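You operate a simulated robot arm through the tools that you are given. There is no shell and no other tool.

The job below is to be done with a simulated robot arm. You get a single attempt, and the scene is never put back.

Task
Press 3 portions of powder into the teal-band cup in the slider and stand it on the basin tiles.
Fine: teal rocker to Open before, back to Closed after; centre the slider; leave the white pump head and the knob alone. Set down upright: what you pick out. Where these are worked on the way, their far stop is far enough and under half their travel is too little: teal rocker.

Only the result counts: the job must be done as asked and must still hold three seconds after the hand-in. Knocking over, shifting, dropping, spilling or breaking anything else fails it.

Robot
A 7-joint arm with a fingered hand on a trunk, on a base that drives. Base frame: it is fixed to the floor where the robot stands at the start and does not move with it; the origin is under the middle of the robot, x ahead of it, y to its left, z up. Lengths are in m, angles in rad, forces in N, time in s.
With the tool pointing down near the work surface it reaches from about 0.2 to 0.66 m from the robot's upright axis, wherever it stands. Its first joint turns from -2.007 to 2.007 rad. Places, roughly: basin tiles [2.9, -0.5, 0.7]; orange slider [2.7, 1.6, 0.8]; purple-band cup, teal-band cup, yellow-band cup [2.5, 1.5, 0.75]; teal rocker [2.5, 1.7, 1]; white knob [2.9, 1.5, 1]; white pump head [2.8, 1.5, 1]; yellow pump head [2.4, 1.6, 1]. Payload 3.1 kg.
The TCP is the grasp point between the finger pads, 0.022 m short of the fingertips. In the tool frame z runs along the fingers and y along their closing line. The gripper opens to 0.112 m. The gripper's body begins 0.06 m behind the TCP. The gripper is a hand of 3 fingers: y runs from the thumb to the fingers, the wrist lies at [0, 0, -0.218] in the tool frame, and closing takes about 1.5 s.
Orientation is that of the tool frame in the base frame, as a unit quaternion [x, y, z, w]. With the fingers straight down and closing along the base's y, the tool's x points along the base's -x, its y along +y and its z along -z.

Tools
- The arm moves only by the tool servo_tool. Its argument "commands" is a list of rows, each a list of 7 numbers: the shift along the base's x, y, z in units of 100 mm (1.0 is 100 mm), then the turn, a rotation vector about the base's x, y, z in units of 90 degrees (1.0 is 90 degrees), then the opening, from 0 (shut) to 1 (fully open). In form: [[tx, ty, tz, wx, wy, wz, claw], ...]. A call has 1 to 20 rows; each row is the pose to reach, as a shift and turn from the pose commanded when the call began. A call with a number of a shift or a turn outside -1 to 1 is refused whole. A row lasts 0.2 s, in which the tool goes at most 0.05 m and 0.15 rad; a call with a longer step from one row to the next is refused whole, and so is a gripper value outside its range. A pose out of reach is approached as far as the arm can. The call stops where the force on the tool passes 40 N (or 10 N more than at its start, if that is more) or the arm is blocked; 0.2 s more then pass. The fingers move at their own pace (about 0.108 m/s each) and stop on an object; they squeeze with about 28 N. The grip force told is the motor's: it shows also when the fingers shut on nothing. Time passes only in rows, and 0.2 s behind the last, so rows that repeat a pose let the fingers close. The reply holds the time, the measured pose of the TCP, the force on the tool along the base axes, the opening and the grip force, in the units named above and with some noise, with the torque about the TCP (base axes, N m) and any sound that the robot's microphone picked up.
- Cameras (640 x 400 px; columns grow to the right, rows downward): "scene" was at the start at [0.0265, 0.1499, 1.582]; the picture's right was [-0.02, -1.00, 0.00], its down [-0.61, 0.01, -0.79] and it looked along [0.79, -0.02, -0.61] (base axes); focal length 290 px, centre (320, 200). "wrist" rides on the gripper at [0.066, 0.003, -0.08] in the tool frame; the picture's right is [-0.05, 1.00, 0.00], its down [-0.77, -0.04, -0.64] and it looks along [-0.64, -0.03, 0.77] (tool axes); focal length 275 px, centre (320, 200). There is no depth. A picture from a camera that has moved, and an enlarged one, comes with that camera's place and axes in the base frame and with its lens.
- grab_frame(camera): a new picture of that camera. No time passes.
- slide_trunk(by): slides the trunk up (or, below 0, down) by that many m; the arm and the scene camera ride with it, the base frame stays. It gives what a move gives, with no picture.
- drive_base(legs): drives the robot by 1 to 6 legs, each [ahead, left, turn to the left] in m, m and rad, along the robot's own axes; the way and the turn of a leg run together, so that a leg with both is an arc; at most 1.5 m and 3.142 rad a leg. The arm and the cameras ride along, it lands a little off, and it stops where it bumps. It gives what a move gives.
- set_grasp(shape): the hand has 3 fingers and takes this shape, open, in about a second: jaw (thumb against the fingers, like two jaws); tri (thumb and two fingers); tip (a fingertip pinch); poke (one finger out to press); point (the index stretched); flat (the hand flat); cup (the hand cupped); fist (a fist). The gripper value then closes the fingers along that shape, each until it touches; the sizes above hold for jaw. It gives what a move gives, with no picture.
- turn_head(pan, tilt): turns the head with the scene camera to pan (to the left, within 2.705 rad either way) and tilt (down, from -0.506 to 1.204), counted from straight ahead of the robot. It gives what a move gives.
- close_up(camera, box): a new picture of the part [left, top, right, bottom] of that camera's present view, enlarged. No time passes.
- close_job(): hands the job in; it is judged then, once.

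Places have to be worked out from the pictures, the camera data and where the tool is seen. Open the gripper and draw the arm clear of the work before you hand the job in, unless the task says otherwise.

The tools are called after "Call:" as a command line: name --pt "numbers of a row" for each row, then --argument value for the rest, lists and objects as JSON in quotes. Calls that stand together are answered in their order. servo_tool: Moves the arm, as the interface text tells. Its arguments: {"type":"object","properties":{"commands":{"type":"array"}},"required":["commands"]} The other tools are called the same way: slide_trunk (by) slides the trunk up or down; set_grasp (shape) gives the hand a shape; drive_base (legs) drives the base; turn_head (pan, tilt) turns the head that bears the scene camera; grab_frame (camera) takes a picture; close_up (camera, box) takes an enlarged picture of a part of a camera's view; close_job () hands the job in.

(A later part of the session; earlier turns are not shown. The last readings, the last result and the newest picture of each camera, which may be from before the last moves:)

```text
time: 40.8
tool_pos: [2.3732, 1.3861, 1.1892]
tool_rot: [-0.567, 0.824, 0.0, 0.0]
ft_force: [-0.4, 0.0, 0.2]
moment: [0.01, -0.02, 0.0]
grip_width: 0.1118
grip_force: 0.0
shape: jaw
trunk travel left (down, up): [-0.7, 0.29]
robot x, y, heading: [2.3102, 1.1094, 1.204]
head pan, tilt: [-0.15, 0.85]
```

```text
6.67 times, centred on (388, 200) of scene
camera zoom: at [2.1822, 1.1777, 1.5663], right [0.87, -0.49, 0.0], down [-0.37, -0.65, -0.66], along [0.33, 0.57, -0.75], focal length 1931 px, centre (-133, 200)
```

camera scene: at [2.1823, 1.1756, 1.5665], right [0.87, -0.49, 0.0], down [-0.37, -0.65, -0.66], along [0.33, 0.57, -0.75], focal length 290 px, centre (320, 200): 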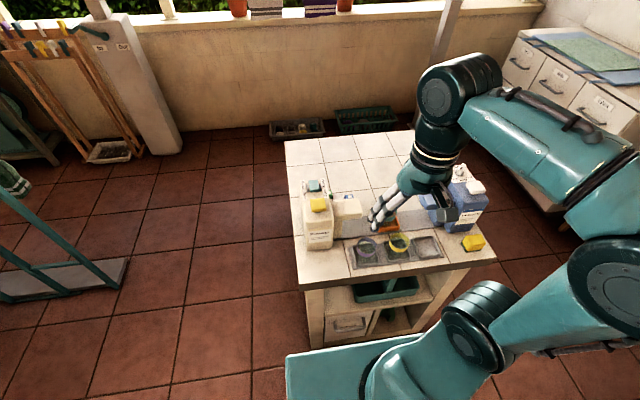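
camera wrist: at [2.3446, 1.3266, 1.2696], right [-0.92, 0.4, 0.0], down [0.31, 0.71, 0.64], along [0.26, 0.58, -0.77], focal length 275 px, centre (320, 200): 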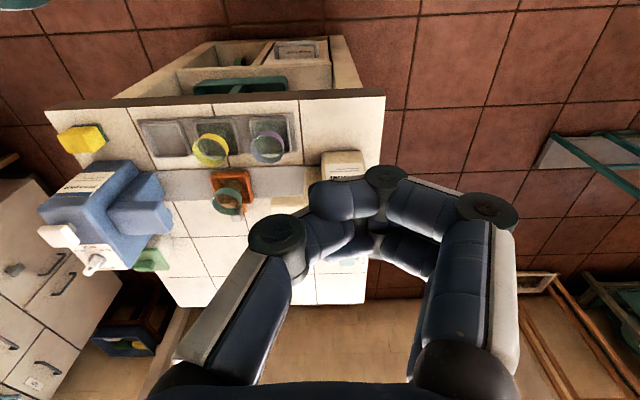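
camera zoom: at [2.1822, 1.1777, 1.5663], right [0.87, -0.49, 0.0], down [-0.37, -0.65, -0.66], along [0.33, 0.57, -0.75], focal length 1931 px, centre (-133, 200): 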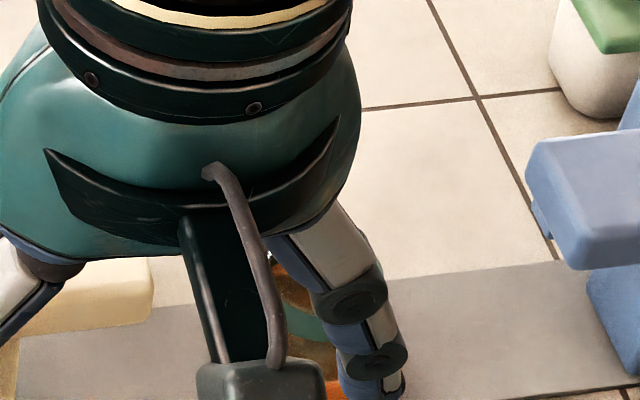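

I move the tool over toward the slider for a steeper look at the grip block.

Call:
servo_tool --pt "0.4 0.05 0 0 0 0 1" --pt "0.8 0.1 0 0 0 0 1" --pt "1.0 0.15 -0.1 0 0 0 1"

Call:
servo_tool --pt "0.4 0.1 -0.1 0 0 0 1" --pt "0.8 0.2 -0.2 0 0 0 1" --pt "1.0 0.4 -0.4 0 0 0 1"

Call:
grab_frame --camera "wrist"

Call:
close_up --camera "wrist" --box '[240, 110, 400, 210]'

Call:
grab_frame --camera "scene"

```text
time: 41.6
tool_pos: [2.4711, 1.4023, 1.1793]
tool_rot: [-0.566, 0.824, 0.0, 0.001]
ft_force: [0.2, -0.4, -0.3]
moment: [0.0, 0.01, 0.02]
grip_width: 0.112
grip_force: 0.1
shape: jaw
trunk travel left (down, up): [-0.7, 0.29]
robot x, y, heading: [2.3065, 1.1126, 1.204]
head pan, tilt: [-0.15, 0.85]
```

```text
time: 42.4
tool_pos: [2.5741, 1.4409, 1.1365]
tool_rot: [-0.566, 0.824, 0.0, 0.0]
ft_force: [0.5, -0.3, -0.1]
moment: [0.0, 0.0, 0.01]
grip_width: 0.112
grip_force: 0.0
shape: jaw
trunk travel left (down, up): [-0.7, 0.29]
robot x, y, heading: [2.305, 1.1118, 1.204]
head pan, tilt: [-0.15, 0.85]
```

```text
taken
camera wrist: at [2.5458, 1.3811, 1.2165], right [-0.92, 0.4, 0.0], down [0.31, 0.71, 0.64], along [0.26, 0.58, -0.77], focal length 275 px, centre (320, 200)
```

wrist: 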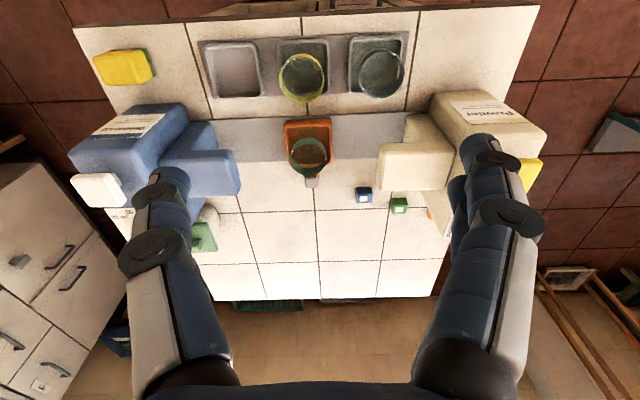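

```text
4.00 times, centred on (320, 160) of wrist
camera zoom: at [2.5458, 1.3811, 1.2165], right [-0.92, 0.4, 0.0], down [0.31, 0.71, 0.64], along [0.26, 0.58, -0.77], focal length 1101 px, centre (320, 360)
```

zoom: 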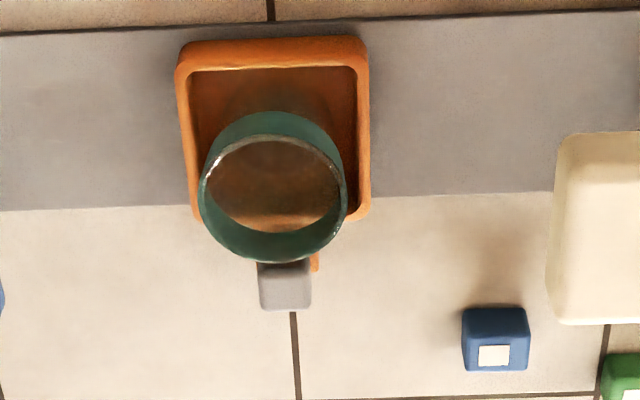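

```text
taken
camera scene: at [2.1828, 1.1794, 1.5663], right [0.87, -0.49, 0.0], down [-0.37, -0.65, -0.66], along [0.33, 0.57, -0.75], focal length 290 px, centre (320, 200)
```

scene: 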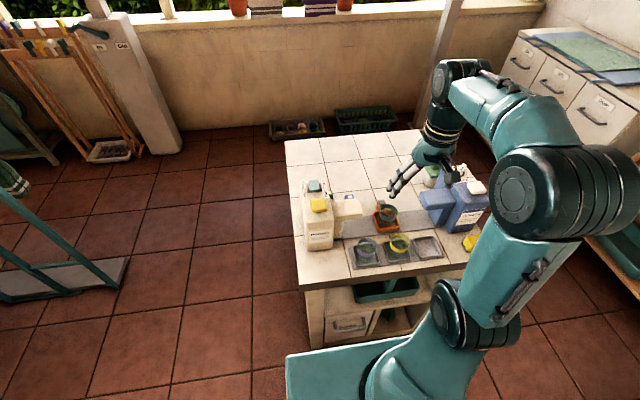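

The grip block is at about (2.6685, 1.624), ~22 mm wide, and the rail direction is (0.931, -0.366). I will push it left from its right side using the outer side of the half-closed fingers, so I first move above a spot right of the block.

Call:
servo_tool --pt "0.3 0.3 0 0 0 0 0.45" --pt "0.6 0.6 0 0 0 0 0.45" --pt "0.9 0.9 -0.1 0 0 0 0.45" --pt "0.9 0.9 -0.1 0 0 0 0.45"

Call:
servo_tool --pt "0.3 0.35 -0.1 0 0 0 0.45" --pt "0.565 0.72 -0.3 0 0 0 0.45" --pt "0.565 0.72 -0.6 0 0 0 0.45" --pt "0.565 0.72 -0.9 0 0 0 0.45"

Call:
grab_frame --camera "wrist"

Call:
close_up --camera "scene" --box '[320, 140, 480, 240]'

```text
time: 43.4
tool_pos: [2.664, 1.5311, 1.1279]
tool_rot: [-0.567, 0.824, 0.0, 0.002]
ft_force: [0.0, 0.5, 0.3]
moment: [0.0, -0.05, 0.01]
grip_width: 0.051
grip_force: 0.0
shape: jaw
trunk travel left (down, up): [-0.7, 0.29]
robot x, y, heading: [2.3049, 1.1133, 1.21]
head pan, tilt: [-0.15, 0.85]
```

```text
time: 44.4
tool_pos: [2.723, 1.6064, 1.0372]
tool_rot: [-0.567, 0.824, 0.0, 0.0]
ft_force: [-0.6, -1.1, 0.0]
moment: [-0.01, 0.02, 0.02]
grip_width: 0.0509
grip_force: 0.2
shape: jaw
out of reach, approached as far as the arm can: row 2, 3
trunk travel left (down, up): [-0.7, 0.29]
robot x, y, heading: [2.309, 1.1135, 1.201]
head pan, tilt: [-0.15, 0.85]
```

```text
taken
camera wrist: at [2.6943, 1.5463, 1.1173], right [-0.92, 0.4, 0.0], down [0.31, 0.71, 0.64], along [0.26, 0.58, -0.77], focal length 275 px, centre (320, 200)
```

wrist: 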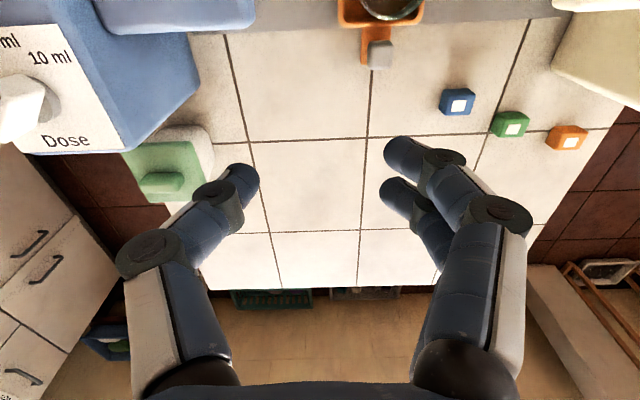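

```text
4.00 times, centred on (400, 190) of scene
camera zoom: at [2.1826, 1.1785, 1.5664], right [0.87, -0.49, 0.0], down [-0.37, -0.65, -0.66], along [0.33, 0.57, -0.75], focal length 1159 px, centre (0, 240)
```

zoom: 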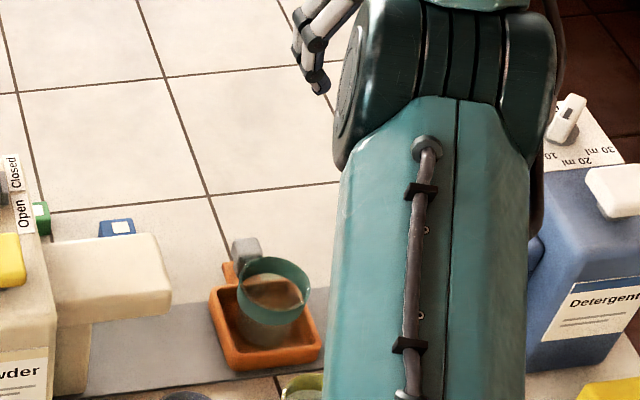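

The tool is right of the block (gap ≈1 cm by calculation) with the hand clear of the detergent spout. I lower to fingertip height ≈0.83.

Call:
servo_tool --pt "0 0 -0.4 0 0 0 0.45" --pt "0 0 -0.8 0 0 0 0.45" --pt "0 0 -1.0 0 0 0 0.45"

Call:
grab_frame --camera "wrist"

Call:
grab_frame --camera "scene"

```text
time: 45.2
tool_pos: [2.7221, 1.6016, 0.9363]
tool_rot: [-0.567, 0.824, 0.0, 0.0]
ft_force: [-1.0, 0.6, -0.8]
moment: [-0.02, 0.01, -0.01]
grip_width: 0.0509
grip_force: 0.1
shape: jaw
trunk travel left (down, up): [-0.7, 0.29]
robot x, y, heading: [2.3107, 1.1139, 1.201]
head pan, tilt: [-0.15, 0.85]
```

```text
taken
camera wrist: at [2.6936, 1.5427, 1.0158], right [-0.92, 0.4, 0.0], down [0.31, 0.71, 0.64], along [0.26, 0.58, -0.77], focal length 275 px, centre (320, 200)
```

wrist: 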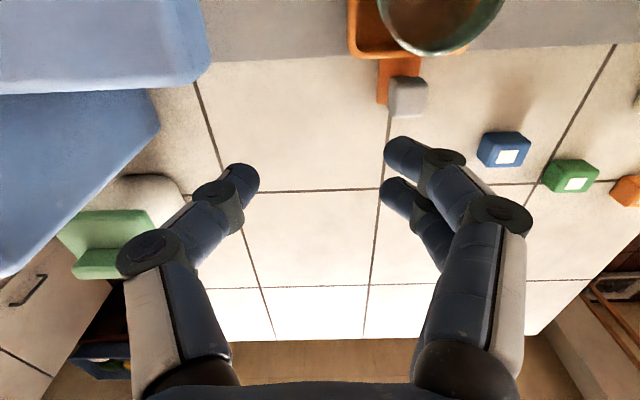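

```text
taken
camera scene: at [2.1825, 1.1779, 1.5664], right [0.87, -0.49, 0.0], down [-0.37, -0.65, -0.66], along [0.33, 0.57, -0.75], focal length 290 px, centre (320, 200)
```

scene: 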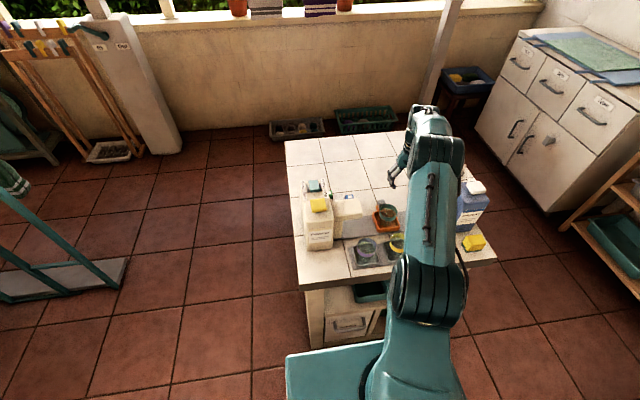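

The block is about 2 cm beyond the finger pair as planned. I lower the last 8 cm slowly.

Call:
servo_tool --pt "0 0 -0.3 0 0 0 0.45" --pt "0 0 -0.6 0 0 0 0.45" --pt "0 0 -0.84 0 0 0 0.45"

Call:
grab_frame --camera "wrist"

Call:
close_up --camera "scene" --box '[340, 110, 500, 210]'

```text
time: 46.0
tool_pos: [2.7204, 1.603, 0.854]
tool_rot: [-0.565, 0.825, 0.001, 0.001]
ft_force: [2.4, 0.6, 3.2]
moment: [0.05, 0.09, -0.04]
grip_width: 0.0501
grip_force: 0.1
shape: jaw
trunk travel left (down, up): [-0.7, 0.29]
robot x, y, heading: [2.3113, 1.1123, 1.206]
head pan, tilt: [-0.15, 0.85]
```

```text
taken
camera wrist: at [2.6919, 1.542, 0.9336], right [-0.92, 0.4, 0.0], down [0.31, 0.71, 0.64], along [0.26, 0.58, -0.77], focal length 275 px, centre (320, 200)
```

wrist: 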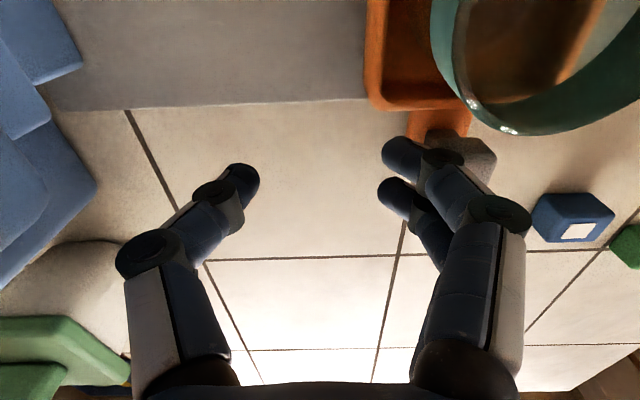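

```text
4.00 times, centred on (420, 160) of scene
camera zoom: at [2.1823, 1.1769, 1.5665], right [0.87, -0.49, 0.0], down [-0.37, -0.65, -0.66], along [0.33, 0.57, -0.75], focal length 1159 px, centre (-80, 360)
```

zoom: 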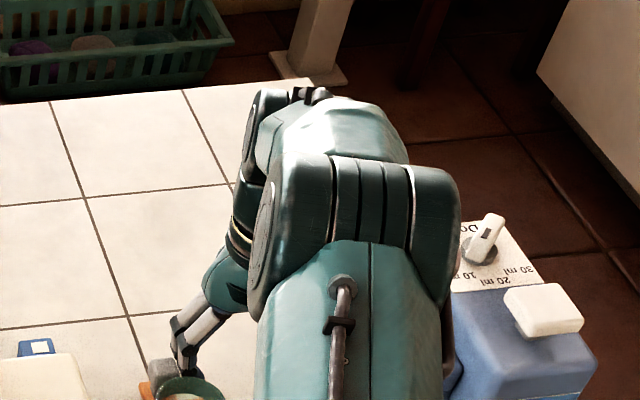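

The fingers are beside the block with only slight contact. I push the slider left slowly along the rail and watch the force.

Call:
servo_tool --pt "-0.093 0.037 0 0 0 0 0.45" --pt "-0.186 0.073 0 0 0 0 0.45" --pt "-0.279 0.11 0 0 0 0 0.45" --pt "-0.372 0.146 0 0 0 0 0.45" --pt "-0.466 0.183 0 0 0 0 0.45"

Call:
grab_frame --camera "wrist"

Call:
grab_frame --camera "scene"

```text
time: 47.2
tool_pos: [2.6737, 1.6205, 0.854]
tool_rot: [-0.567, 0.824, 0.0, 0.001]
ft_force: [0.6, -0.7, 1.6]
moment: [0.0, 0.02, -0.01]
grip_width: 0.0501
grip_force: 0.0
shape: jaw
trunk travel left (down, up): [-0.7, 0.29]
robot x, y, heading: [2.3075, 1.1131, 1.209]
head pan, tilt: [-0.15, 0.85]
```

```text
taken
camera wrist: at [2.6453, 1.5607, 0.9334], right [-0.92, 0.4, 0.0], down [0.31, 0.71, 0.64], along [0.26, 0.58, -0.77], focal length 275 px, centre (320, 200)
```

wrist: 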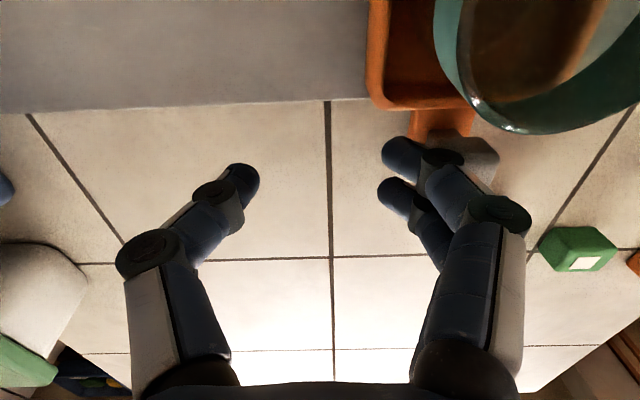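

```text
taken
camera scene: at [2.1819, 1.1777, 1.5663], right [0.87, -0.49, 0.0], down [-0.37, -0.65, -0.66], along [0.33, 0.57, -0.75], focal length 290 px, centre (320, 200)
```

scene: 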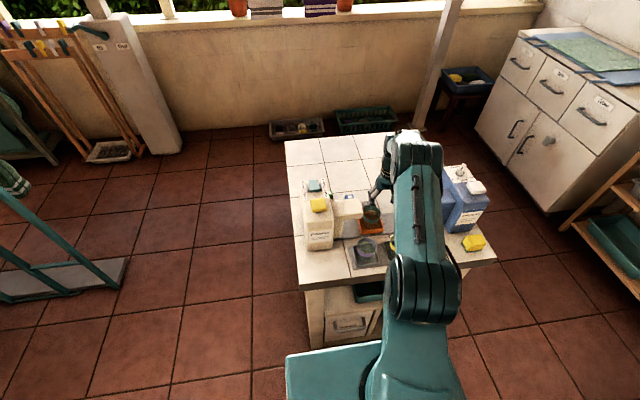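

The slider follows smoothly. I keep pushing left in 1 cm steps toward the powder spout.

Call:
servo_tool --pt "-0.093 0.037 0 0 0 0 0.45" --pt "-0.186 0.073 0 0 0 0 0.45" --pt "-0.279 0.11 0 0 0 0 0.45" --pt "-0.372 0.146 0 0 0 0 0.45" --pt "-0.42 0.165 0 0 0 0 0.45"

Call:
grab_frame --camera "wrist"

Call:
close_up --camera "scene" --box '[290, 160, 450, 260]'

```text
time: 48.4
tool_pos: [2.6302, 1.638, 0.8522]
tool_rot: [-0.567, 0.824, 0.001, 0.0]
ft_force: [0.1, 0.0, -0.9]
moment: [0.02, 0.01, 0.02]
grip_width: 0.0503
grip_force: 0.2
shape: jaw
trunk travel left (down, up): [-0.7, 0.29]
robot x, y, heading: [2.3084, 1.1103, 1.201]
head pan, tilt: [-0.15, 0.85]
```

```text
taken
camera wrist: at [2.6022, 1.5774, 0.9326], right [-0.92, 0.4, 0.0], down [0.31, 0.71, 0.64], along [0.26, 0.58, -0.77], focal length 275 px, centre (320, 200)
```

wrist: 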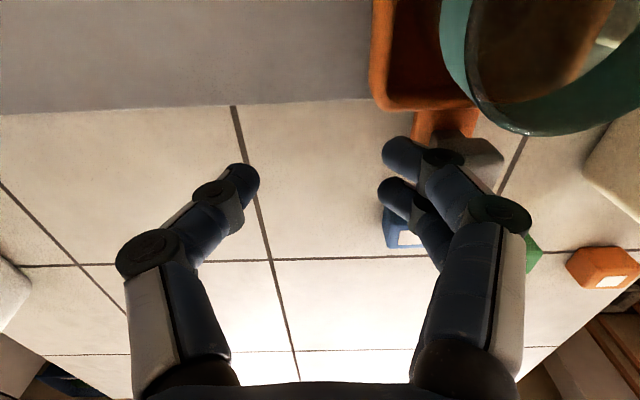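

```text
4.00 times, centred on (370, 210) of scene
camera zoom: at [2.1821, 1.1778, 1.5663], right [0.87, -0.49, 0.0], down [-0.37, -0.65, -0.66], along [0.33, 0.57, -0.75], focal length 1159 px, centre (120, 160)
```

zoom: 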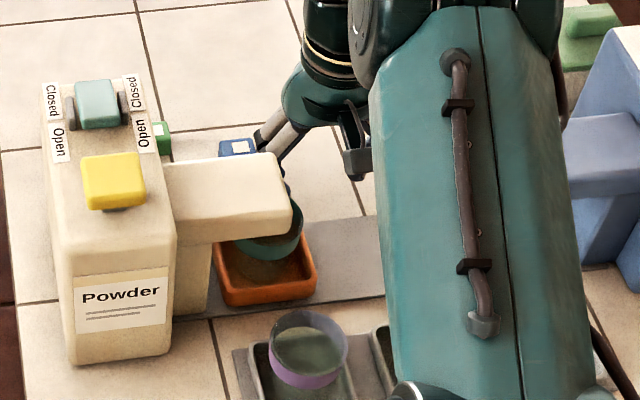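

The cup is moving under the spout, and there's still a small gap to the spout column. I continue in small steps until the stop shows in the force.

Call:
servo_tool --pt "-0.047 0.018 0 0 0 0 0.45" --pt "-0.093 0.037 0 0 0 0 0.45" --pt "-0.14 0.055 0 0 0 0 0.45" --pt "-0.186 0.073 0 0 0 0 0.45"

Call:
grab_frame --camera "wrist"

Call:
close_up --camera "scene" --box '[290, 160, 450, 260]'

```text
time: 49.4
tool_pos: [2.6148, 1.6454, 0.8543]
tool_rot: [-0.565, 0.825, 0.0, 0.001]
ft_force: [10.9, -1.0, 10.7]
moment: [0.15, 0.35, -0.11]
grip_width: 0.045
grip_force: 0.1
shape: jaw
trunk travel left (down, up): [-0.7, 0.29]
robot x, y, heading: [2.3028, 1.1105, 1.202]
head pan, tilt: [-0.15, 0.85]
```

```text
taken
camera wrist: at [2.5869, 1.5836, 0.9338], right [-0.91, 0.4, 0.0], down [0.31, 0.7, 0.64], along [0.26, 0.58, -0.77], focal length 275 px, centre (320, 200)
```

wrist: 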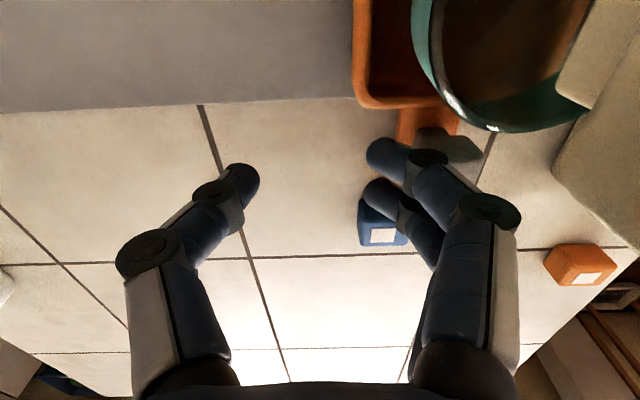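

```text
4.00 times, centred on (370, 210) of scene
camera zoom: at [2.184, 1.1758, 1.5668], right [0.87, -0.5, 0.0], down [-0.37, -0.65, -0.66], along [0.33, 0.57, -0.75], focal length 1159 px, centre (120, 160)
```

zoom: 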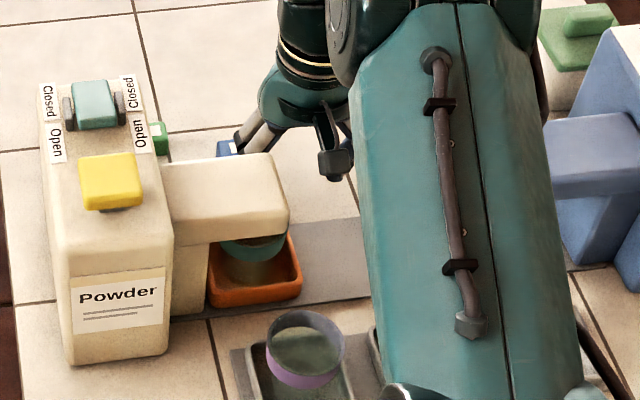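

The force rose to about 11 N: the slider is at its left stop under the spout. I back off to the right and rise.

Call:
servo_tool --pt "0.1 -0.037 0 0 0 0 0.45" --pt "0.28 -0.11 0 0 0 0 0.45" --pt "0.37 -0.146 0.1 0 0 0 0.45" --pt "0.37 -0.146 0.4 0 0 0 0.45" --pt "0.37 -0.146 0.7 0 0 0 0.45" --pt "0.37 -0.146 1.0 0 0 0 0.45"

Call:
servo_tool --pt "0 -0.2 0.4 0 0 0 0.45" --pt "0 -0.4 0.8 0 0 0 0.6" --pt "0 -0.6 1.0 0 0 0 0.8" --pt "0 -1.0 1.0 0 0 0 1"

Call:
grab_frame --camera "wrist"

Call:
close_up --camera "scene" --box '[290, 160, 450, 260]'

```text
time: 50.8
tool_pos: [2.6477, 1.6298, 0.9562]
tool_rot: [-0.566, 0.824, 0.0, 0.0]
ft_force: [0.2, 0.5, 0.4]
moment: [-0.03, 0.01, 0.02]
grip_width: 0.0501
grip_force: 0.0
shape: jaw
trunk travel left (down, up): [-0.7, 0.29]
robot x, y, heading: [2.3061, 1.1109, 1.209]
head pan, tilt: [-0.15, 0.85]
```

```text
time: 51.8
tool_pos: [2.6483, 1.5249, 1.0506]
tool_rot: [-0.566, 0.824, 0.001, 0.001]
ft_force: [0.3, -0.7, 0.0]
moment: [-0.01, 0.0, 0.0]
grip_width: 0.1118
grip_force: 0.0
shape: jaw
trunk travel left (down, up): [-0.7, 0.29]
robot x, y, heading: [2.3074, 1.1132, 1.206]
head pan, tilt: [-0.15, 0.85]
```

```text
taken
camera wrist: at [2.6204, 1.465, 1.1313], right [-0.92, 0.4, 0.0], down [0.31, 0.71, 0.64], along [0.26, 0.58, -0.77], focal length 275 px, centre (320, 200)
```

wrist: 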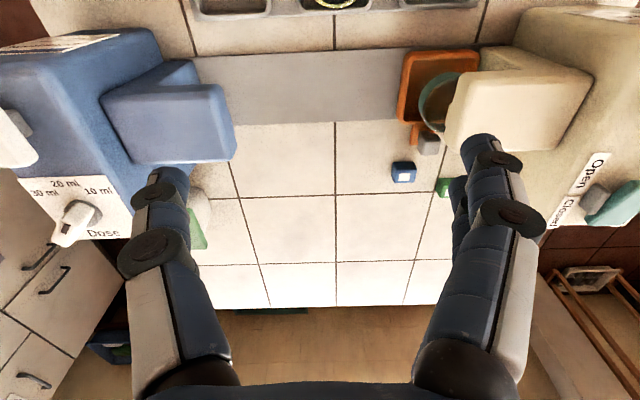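

```text
4.00 times, centred on (370, 210) of scene
camera zoom: at [2.1824, 1.1755, 1.5665], right [0.87, -0.49, 0.0], down [-0.37, -0.65, -0.66], along [0.33, 0.57, -0.75], focal length 1159 px, centre (120, 160)
```

zoom: 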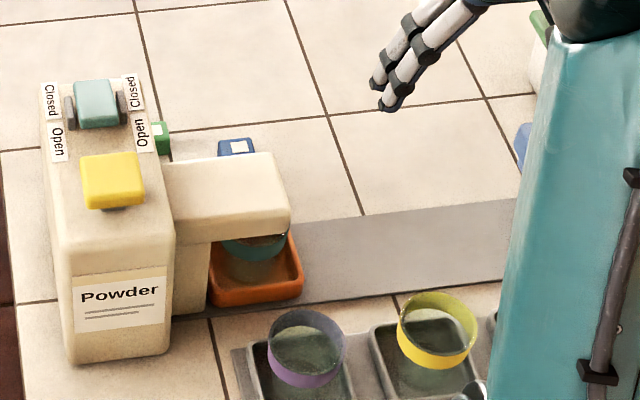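

The slider holds under the powder spout. Now I move toward the rocker at safe height.

Call:
servo_tool --pt "-0.2 0 0.3 0 0 0 1" --pt "-0.6 0.1 0.4 0 0 0 1" --pt "-1.0 0.2 0.4 0 0 0 1"

Call:
servo_tool --pt "-0.4 0.25 0 0 0 0 1" --pt "-0.8 0.5 0 0 0 0 1" --pt "-1.0 0.8 0 0 0 0 1" --pt "-1.0 1.0 0 0 0 0 1"

Call:
servo_tool --pt "-0.2 0.2 0 0 0 0 1" --pt "-0.56 0.5 -0.1 0 0 0 1" --pt "-0.56 0.58 -0.3 0 0 0 1" --pt "-0.56 0.58 -0.5 0 0 0 1"

Call:
grab_frame --camera "wrist"

Call:
close_up --camera "scene" --box '[270, 140, 398, 220]'

```text
time: 52.6
tool_pos: [2.5487, 1.5503, 1.0944]
tool_rot: [-0.566, 0.825, -0.001, 0.0]
ft_force: [-0.7, -0.3, -0.7]
moment: [-0.02, 0.0, -0.04]
grip_width: 0.112
grip_force: 0.2
shape: jaw
trunk travel left (down, up): [-0.7, 0.29]
robot x, y, heading: [2.3044, 1.1132, 1.203]
head pan, tilt: [-0.15, 0.85]
```

```text
time: 53.6
tool_pos: [2.4521, 1.6512, 1.091]
tool_rot: [-0.567, 0.824, 0.0, 0.0]
ft_force: [0.1, 0.1, 0.5]
moment: [0.04, 0.05, 0.0]
grip_width: 0.112
grip_force: 0.0
shape: jaw
trunk travel left (down, up): [-0.7, 0.29]
robot x, y, heading: [2.3092, 1.1135, 1.205]
head pan, tilt: [-0.15, 0.85]
```

```text
time: 54.6
tool_pos: [2.3945, 1.7102, 1.044]
tool_rot: [-0.567, 0.824, 0.001, 0.001]
ft_force: [0.1, -0.7, 0.4]
moment: [0.0, -0.02, 0.0]
grip_width: 0.1119
grip_force: 0.0
shape: jaw
trunk travel left (down, up): [-0.7, 0.29]
robot x, y, heading: [2.3094, 1.1148, 1.204]
head pan, tilt: [-0.15, 0.85]
```

```text
taken
camera wrist: at [2.3666, 1.6496, 1.1238], right [-0.92, 0.4, 0.0], down [0.31, 0.71, 0.64], along [0.26, 0.58, -0.77], focal length 275 px, centre (320, 200)
```

wrist: 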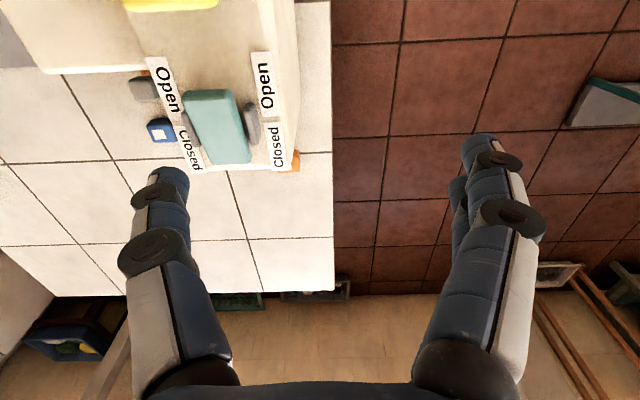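

```text
5.00 times, centred on (334, 180) of scene
camera zoom: at [2.1816, 1.1784, 1.5663], right [0.87, -0.49, 0.0], down [-0.37, -0.65, -0.66], along [0.33, 0.57, -0.75], focal length 1448 px, centre (250, 300)
```

zoom: 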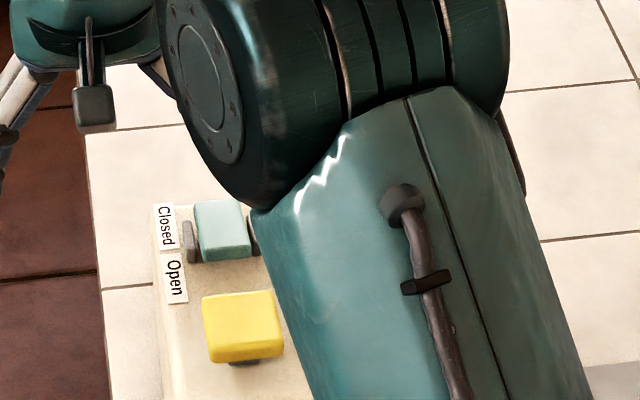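

The thumb should be over the paddle's front half. I zoom in to check its tilt and alignment before lowering.

Call:
close_up --camera "wrist" --box '[110, 40, 302, 160]'

```text
3.33 times, centred on (206, 100) of wrist
camera zoom: at [2.3666, 1.6496, 1.1238], right [-0.92, 0.4, 0.0], down [0.31, 0.71, 0.64], along [0.26, 0.58, -0.77], focal length 918 px, centre (700, 533)
```

zoom: 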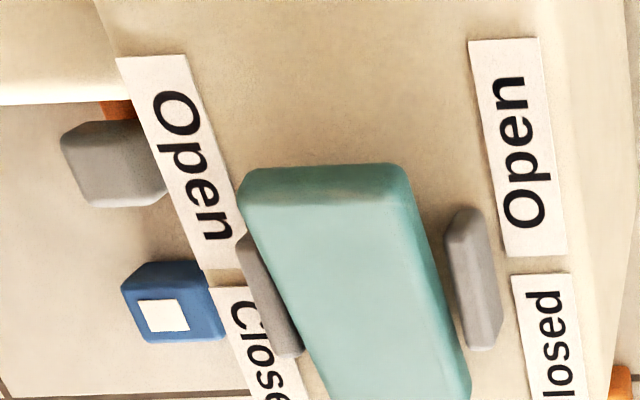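

The paddle's front end is raised toward the "Open" side. I shift 8 mm toward the front and lower to just above it.

Call:
servo_tool --pt "-0.025 -0.08 -0.1 0 0 0 1" --pt "-0.025 -0.08 -0.25 0 0 0 1" --pt "-0.025 -0.08 -0.37 0 0 0 1"

Call:
close_up --camera "wrist" --box '[80, 40, 304, 180]'

Call:
close_up --camera "scene" --box '[270, 140, 398, 220]'

```text
time: 55.4
tool_pos: [2.3924, 1.7008, 1.0076]
tool_rot: [-0.566, 0.824, 0.001, 0.0]
ft_force: [-0.1, 0.6, -0.4]
moment: [0.04, -0.02, 0.02]
grip_width: 0.1118
grip_force: 0.1
shape: jaw
trunk travel left (down, up): [-0.7, 0.29]
robot x, y, heading: [2.3077, 1.1121, 1.206]
head pan, tilt: [-0.15, 0.85]
```

```text
2.86 times, centred on (192, 110) of wrist
camera zoom: at [2.3639, 1.64, 1.0874], right [-0.92, 0.4, 0.0], down [0.31, 0.71, 0.64], along [0.26, 0.58, -0.77], focal length 786 px, centre (686, 457)
```

zoom: 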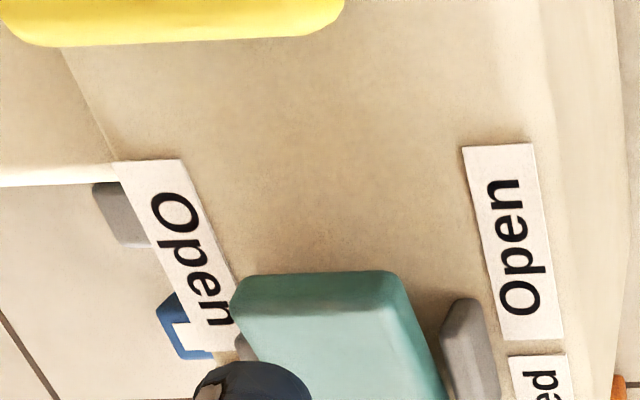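

```text
5.00 times, centred on (334, 180) of scene
camera zoom: at [2.1821, 1.1778, 1.5663], right [0.87, -0.49, 0.0], down [-0.37, -0.65, -0.66], along [0.33, 0.57, -0.75], focal length 1448 px, centre (250, 300)
```

zoom: 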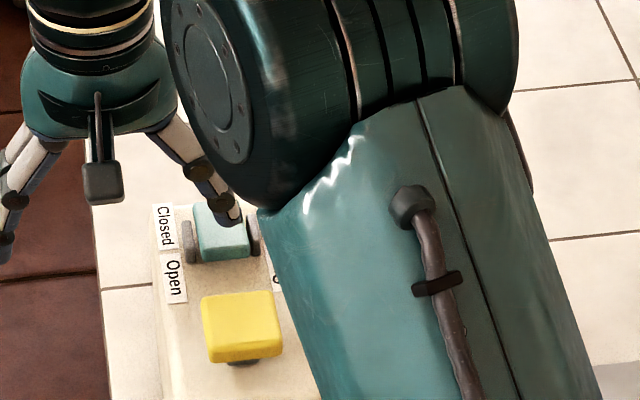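

Both views put the thumb tip at tool y ≈ -0.067, about 7 mm right of the paddle's centre. I correct by 6 mm and lower in small steps to press the front end.

Call:
servo_tool --pt "-0.06 0.05 0 0 0 0 1" --pt "-0.06 0.05 -0.05 0 0 0 1" --pt "-0.06 0.05 -0.1 0 0 0 1" --pt "-0.06 0.05 -0.13 0 0 0 1"

Call:
close_up --camera "scene" --box '[280, 150, 376, 210]'

Call:
close_up --camera "wrist" --box '[80, 40, 304, 180]'

```text
time: 56.4
tool_pos: [2.3866, 1.7049, 0.9941]
tool_rot: [-0.567, 0.824, 0.0, 0.0]
ft_force: [0.6, 0.4, 1.2]
moment: [0.01, 0.03, 0.01]
grip_width: 0.1121
grip_force: 0.1
shape: jaw
trunk travel left (down, up): [-0.7, 0.29]
robot x, y, heading: [2.3079, 1.1106, 1.207]
head pan, tilt: [-0.15, 0.85]
```

```text
6.67 times, centred on (328, 180) of scene
camera zoom: at [2.1821, 1.1778, 1.5663], right [0.87, -0.49, 0.0], down [-0.37, -0.65, -0.66], along [0.33, 0.57, -0.75], focal length 1931 px, centre (267, 333)
```

zoom: 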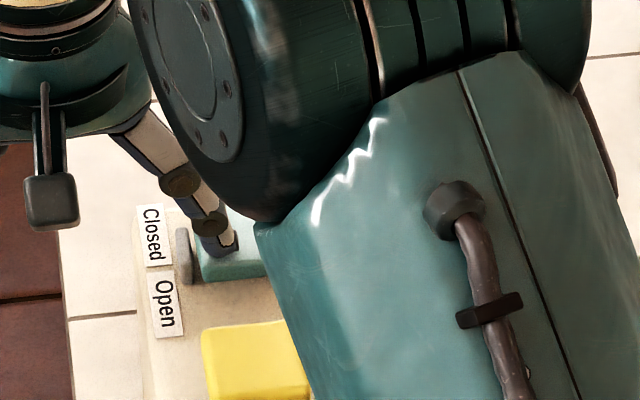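

```text
2.86 times, centred on (192, 110) of wrist
camera zoom: at [2.3576, 1.6448, 1.0742], right [-0.92, 0.4, 0.0], down [0.31, 0.71, 0.64], along [0.26, 0.58, -0.77], focal length 786 px, centre (686, 457)
```

zoom: 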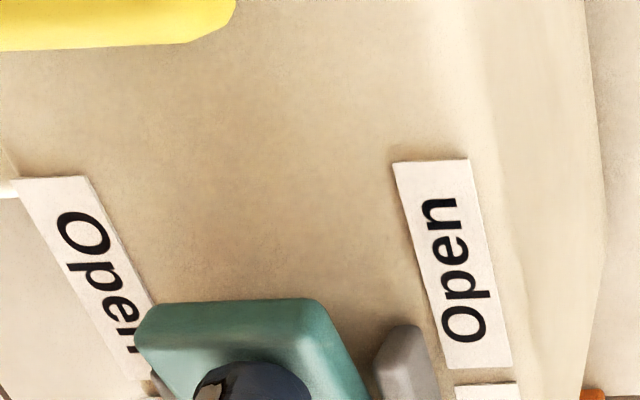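

The thumb is centred on the paddle's front half and about to touch. I press down in small steps.

Call:
servo_tool --pt "0 0 -0.03 0 0 0 1" --pt "0 0 -0.06 0 0 0 1" --pt "0 0 -0.09 0 0 0 1" --pt "0 0 -0.12 0 0 0 1"

Call:
close_up --camera "wrist" --box '[80, 40, 304, 180]'

```text
time: 57.4
tool_pos: [2.383, 1.7034, 0.9834]
tool_rot: [-0.567, 0.824, 0.002, 0.002]
ft_force: [-6.4, 3.5, 18.5]
moment: [-0.37, -1.2, 0.12]
grip_width: 0.1118
grip_force: 0.0
shape: jaw
trunk travel left (down, up): [-0.7, 0.29]
robot x, y, heading: [2.3074, 1.111, 1.202]
head pan, tilt: [-0.15, 0.85]
```

```text
2.86 times, centred on (192, 110) of wrist
camera zoom: at [2.3545, 1.6436, 1.0632], right [-0.92, 0.4, 0.0], down [0.31, 0.7, 0.64], along [0.26, 0.59, -0.77], focal length 786 px, centre (686, 457)
```

zoom: 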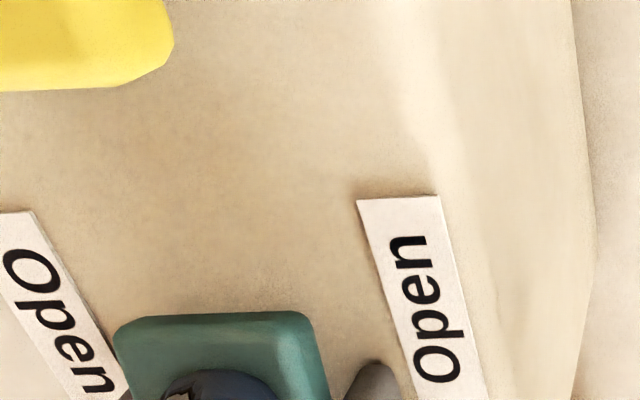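

Force has risen to about 18 N as the paddle goes down. I press a little further to find its stop.

Call:
servo_tool --pt "0 0 -0.03 0 0 0 1" --pt "0 0 -0.06 0 0 0 1" --pt "0 0 -0.08 0 0 0 1"

Call:
close_up --camera "wrist" --box '[80, 40, 304, 180]'

Call:
close_up --camera "scene" --box '[280, 150, 376, 210]'

```text
time: 58.0
tool_pos: [2.3796, 1.7052, 0.9802]
tool_rot: [-0.569, 0.822, 0.006, 0.004]
ft_force: [-9.2, -1.3, 22.5]
moment: [-0.57, -1.48, -0.29]
grip_width: 0.1119
grip_force: 0.0
shape: jaw
trunk travel left (down, up): [-0.7, 0.29]
robot x, y, heading: [2.3082, 1.1107, 1.206]
head pan, tilt: [-0.15, 0.85]
stopped in row 3: the force on the tool passed its limit at 41 N (the readings are from after the stop); the commanded pose is now the measured one
```

```text
2.86 times, centred on (192, 110) of wrist
camera zoom: at [2.3519, 1.643, 1.0598], right [-0.92, 0.4, 0.0], down [0.3, 0.7, 0.65], along [0.25, 0.59, -0.76], focal length 786 px, centre (686, 457)
```

zoom: 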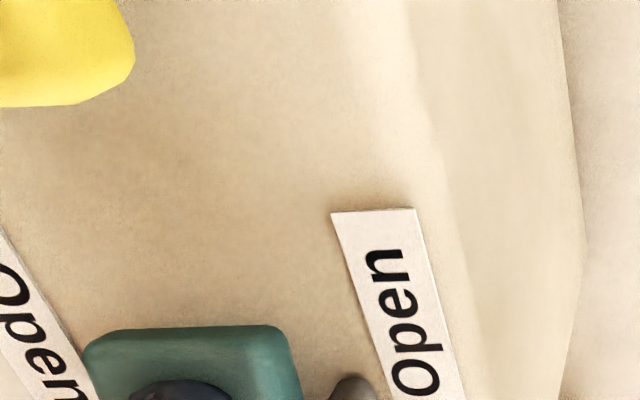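

```text
6.67 times, centred on (328, 180) of scene
camera zoom: at [2.1794, 1.1727, 1.5663], right [0.87, -0.49, 0.0], down [-0.37, -0.65, -0.66], along [0.33, 0.58, -0.75], focal length 1931 px, centre (267, 333)
```

zoom: 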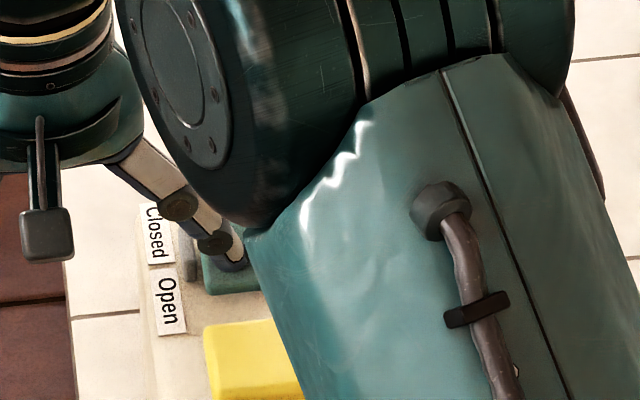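

The force limit was reached with the tip about 14 mm down, so the paddle should be at its stop. I lift and look at its new tilt.

Call:
servo_tool --pt "0 0 0.1 0 0 0 1" --pt "0 0 0.3 0 0 0 1" --pt "0.0 0 0.6 0 0 0 1" --pt "-0.1 -0.3 0.9 0 0 0 1"

Call:
close_up --camera "wrist" --box '[110, 40, 302, 160]'

Call:
close_up --camera "scene" --box '[270, 160, 366, 220]'

```text
time: 59.0
tool_pos: [2.3711, 1.6745, 1.0672]
tool_rot: [-0.568, 0.823, 0.003, 0.002]
ft_force: [-0.4, -0.9, -0.4]
moment: [0.0, 0.0, -0.01]
grip_width: 0.1119
grip_force: 0.0
shape: jaw
trunk travel left (down, up): [-0.7, 0.29]
robot x, y, heading: [2.3067, 1.1116, 1.205]
head pan, tilt: [-0.15, 0.85]
```

```text
3.33 times, centred on (206, 100) of wrist
camera zoom: at [2.3438, 1.6147, 1.1472], right [-0.92, 0.4, 0.0], down [0.31, 0.7, 0.64], along [0.25, 0.59, -0.77], focal length 918 px, centre (700, 533)
```

zoom: 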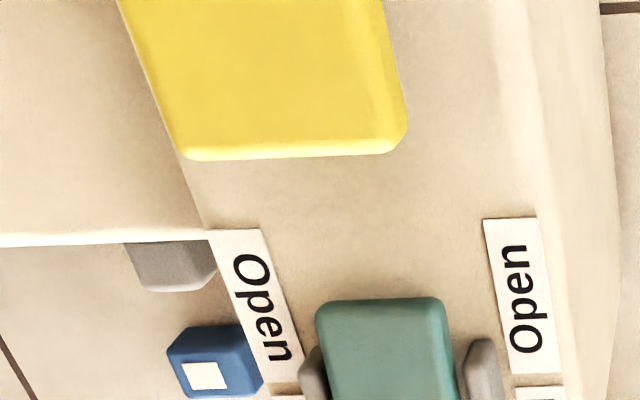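

```text
6.67 times, centred on (318, 190) of scene
camera zoom: at [2.1815, 1.175, 1.5664], right [0.87, -0.49, 0.0], down [-0.37, -0.65, -0.66], along [0.33, 0.58, -0.75], focal length 1931 px, centre (333, 267)
```

zoom: 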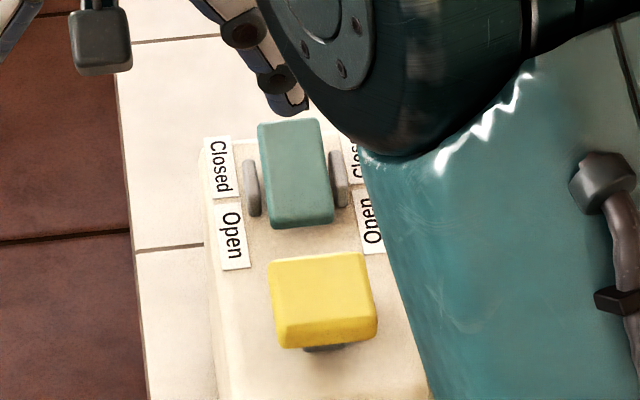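

The paddle is now tilted front-down: it faces the camera more and its "Open" end is pressed. Next I put the thumb over the yellow head's centre ≈(2.419, 1.606), just above its top.

Call:
servo_tool --pt "-0.1 -0.2 0 0 0 0 1" --pt "-0.146 -0.445 0 0 0 0 1" --pt "-0.146 -0.445 -0.2 0 0 0 1" --pt "-0.146 -0.445 -0.37 0 0 0 1"

Call:
close_up --camera "wrist" --box '[80, 40, 304, 180]'

Call:
close_up --camera "scene" --box '[270, 150, 398, 230]'

```text
time: 60.0
tool_pos: [2.3584, 1.6332, 1.0317]
tool_rot: [-0.568, 0.823, 0.003, 0.001]
ft_force: [0.3, -0.2, 0.0]
moment: [0.04, 0.01, -0.01]
grip_width: 0.112
grip_force: 0.0
shape: jaw
trunk travel left (down, up): [-0.7, 0.29]
robot x, y, heading: [2.3099, 1.1133, 1.202]
head pan, tilt: [-0.15, 0.85]
```

```text
2.86 times, centred on (192, 110) of wrist
camera zoom: at [2.33, 1.5721, 1.1104], right [-0.92, 0.4, 0.0], down [0.31, 0.7, 0.64], along [0.25, 0.59, -0.77], focal length 786 px, centre (686, 457)
```

zoom: 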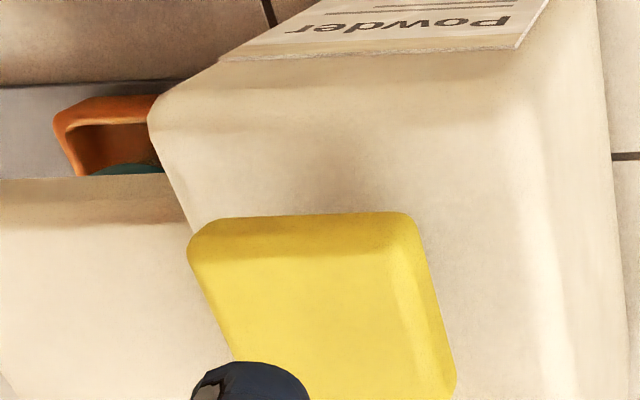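

```text
5.00 times, centred on (334, 190) of scene
camera zoom: at [2.1819, 1.1776, 1.5664], right [0.87, -0.49, 0.0], down [-0.37, -0.65, -0.66], along [0.33, 0.57, -0.75], focal length 1448 px, centre (250, 250)
```

zoom: 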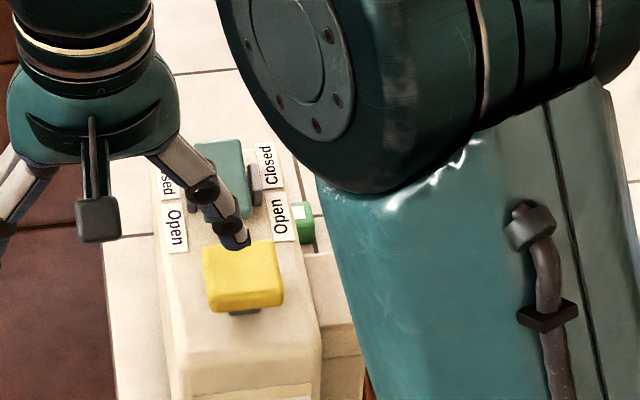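

The thumb tip will land near the head's centre. I lower to first contact and read the force.

Call:
servo_tool --pt "0 0 -0.06 0 0 0 1" --pt "0 0 -0.11 0 0 0 1" --pt "0 0 -0.15 0 0 0 1" --pt "0 0 -0.18 0 0 0 1"

Call:
close_up --camera "scene" --box '[270, 150, 398, 230]'

```text
time: 61.0
tool_pos: [2.3585, 1.6323, 1.0114]
tool_rot: [-0.568, 0.823, 0.002, 0.001]
ft_force: [0.8, 0.1, -0.1]
moment: [0.0, 0.02, 0.0]
grip_width: 0.1118
grip_force: 0.2
shape: jaw
trunk travel left (down, up): [-0.7, 0.29]
robot x, y, heading: [2.3094, 1.1098, 1.206]
head pan, tilt: [-0.15, 0.85]
```

```text
5.00 times, centred on (334, 190) of scene
camera zoom: at [2.1819, 1.1779, 1.5663], right [0.87, -0.49, 0.0], down [-0.37, -0.65, -0.66], along [0.33, 0.57, -0.75], focal length 1448 px, centre (250, 250)
```

zoom: 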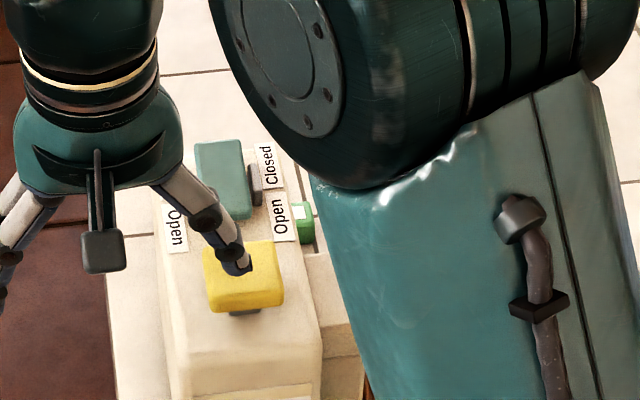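

No contact yet at tip height ≈0.989. I go down another 8 mm and read.

Call:
servo_tool --pt "0 0 -0.04 0 0 0 1" --pt "0 0 -0.08 0 0 0 1"

```text
time: 61.6
tool_pos: [2.3589, 1.6327, 1.0036]
tool_rot: [-0.568, 0.823, 0.002, 0.001]
ft_force: [-0.5, 0.0, -0.3]
moment: [0.02, -0.02, -0.01]
grip_width: 0.1118
grip_force: 0.1
shape: jaw
trunk travel left (down, up): [-0.7, 0.29]
robot x, y, heading: [2.3105, 1.1135, 1.207]
head pan, tilt: [-0.15, 0.85]
```

Still no force, so I check the picture.

Call:
close_up --camera "scene" --box '[290, 165, 354, 205]'

Call:
close_up --camera "wrist" --box '[80, 40, 304, 180]'

```text
10.00 times, centred on (322, 185) of scene
camera zoom: at [2.1819, 1.1778, 1.5663], right [0.87, -0.49, 0.0], down [-0.37, -0.65, -0.66], along [0.33, 0.57, -0.75], focal length 2896 px, centre (300, 350)
```

zoom: 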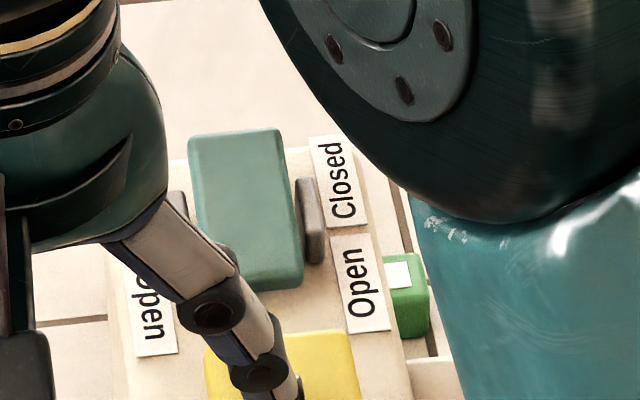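

```text
2.86 times, centred on (192, 110) of wrist
camera zoom: at [2.3305, 1.5715, 1.0837], right [-0.92, 0.4, 0.0], down [0.31, 0.7, 0.64], along [0.25, 0.59, -0.77], focal length 786 px, centre (686, 457)
```

zoom: 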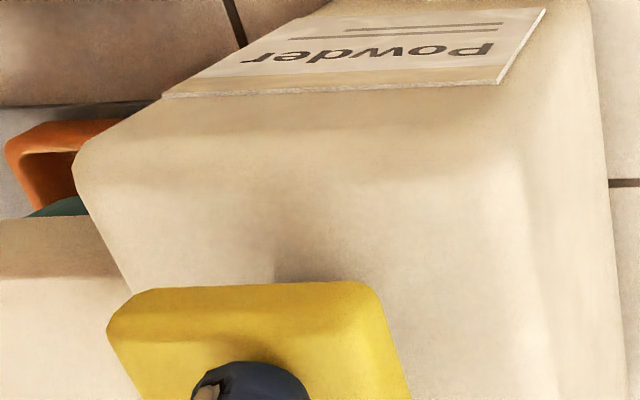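

Call:
close_up --camera "scene" --box '[296, 185, 344, 215]'

```text
13.33 times, centred on (320, 200) of scene
camera zoom: at [2.1819, 1.1778, 1.5663], right [0.87, -0.49, 0.0], down [-0.37, -0.65, -0.66], along [0.33, 0.57, -0.75], focal length 3862 px, centre (320, 200)
```

zoom: 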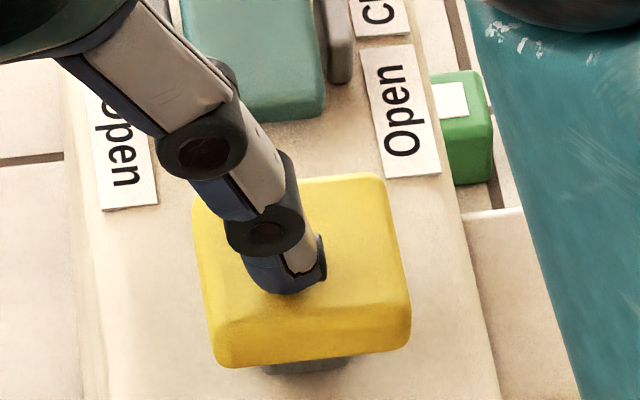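

The tip is right at the head's centre, about to touch. I continue down and read the force.

Call:
servo_tool --pt "0 0 -0.03 0 0 0 1" --pt "0 0 -0.06 0 0 0 1"

```text
time: 62.2
tool_pos: [2.3582, 1.6329, 0.9973]
tool_rot: [-0.568, 0.823, 0.003, 0.002]
ft_force: [-0.1, 1.2, 2.4]
moment: [-0.05, -0.13, 0.0]
grip_width: 0.1119
grip_force: 0.0
shape: jaw
trunk travel left (down, up): [-0.7, 0.29]
robot x, y, heading: [2.3073, 1.1121, 1.209]
head pan, tilt: [-0.15, 0.85]
```

Contact at TCP z≈0.998 (2.4 N). I press down the stroke in small rows.

Call:
servo_tool --pt "0 0 -0.03 0 0 0 1" --pt "0 0 -0.06 0 0 0 1" --pt "0 0 -0.09 0 0 0 1"

```text
time: 63.0
tool_pos: [2.3583, 1.6312, 0.9881]
tool_rot: [-0.567, 0.824, 0.002, 0.003]
ft_force: [-2.7, 1.1, 8.1]
moment: [-0.19, -0.43, 0.06]
grip_width: 0.1119
grip_force: 0.0
shape: jaw
trunk travel left (down, up): [-0.7, 0.29]
robot x, y, heading: [2.3066, 1.1155, 1.204]
head pan, tilt: [-0.15, 0.85]
heard: click
```

A click sounded at about 9-10 mm of stroke with 8 N. I go a bit further to make sure it reaches the bottom, watching for more.

Call:
servo_tool --pt "0 0 -0.03 0 0 0 1" --pt "0 0 -0.06 0 0 0 1"

Call:
close_up --camera "scene" --box '[290, 180, 386, 240]'

```text
time: 63.6
tool_pos: [2.3546, 1.6336, 0.9851]
tool_rot: [-0.569, 0.823, 0.005, 0.005]
ft_force: [-9.4, 10.8, 33.1]
moment: [-0.72, -2.11, 0.48]
grip_width: 0.1119
grip_force: 0.0
shape: jaw
trunk travel left (down, up): [-0.7, 0.29]
robot x, y, heading: [2.3064, 1.1098, 1.209]
head pan, tilt: [-0.15, 0.85]
```

```text
6.67 times, centred on (338, 210) of scene
camera zoom: at [2.1779, 1.1757, 1.5666], right [0.87, -0.49, 0.0], down [-0.37, -0.65, -0.66], along [0.33, 0.58, -0.75], focal length 1931 px, centre (200, 133)
```

zoom: 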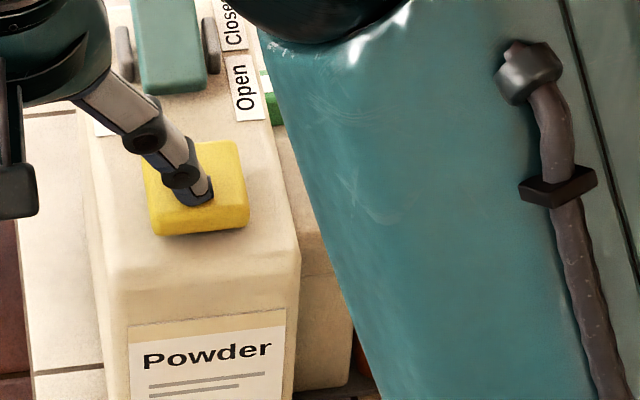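

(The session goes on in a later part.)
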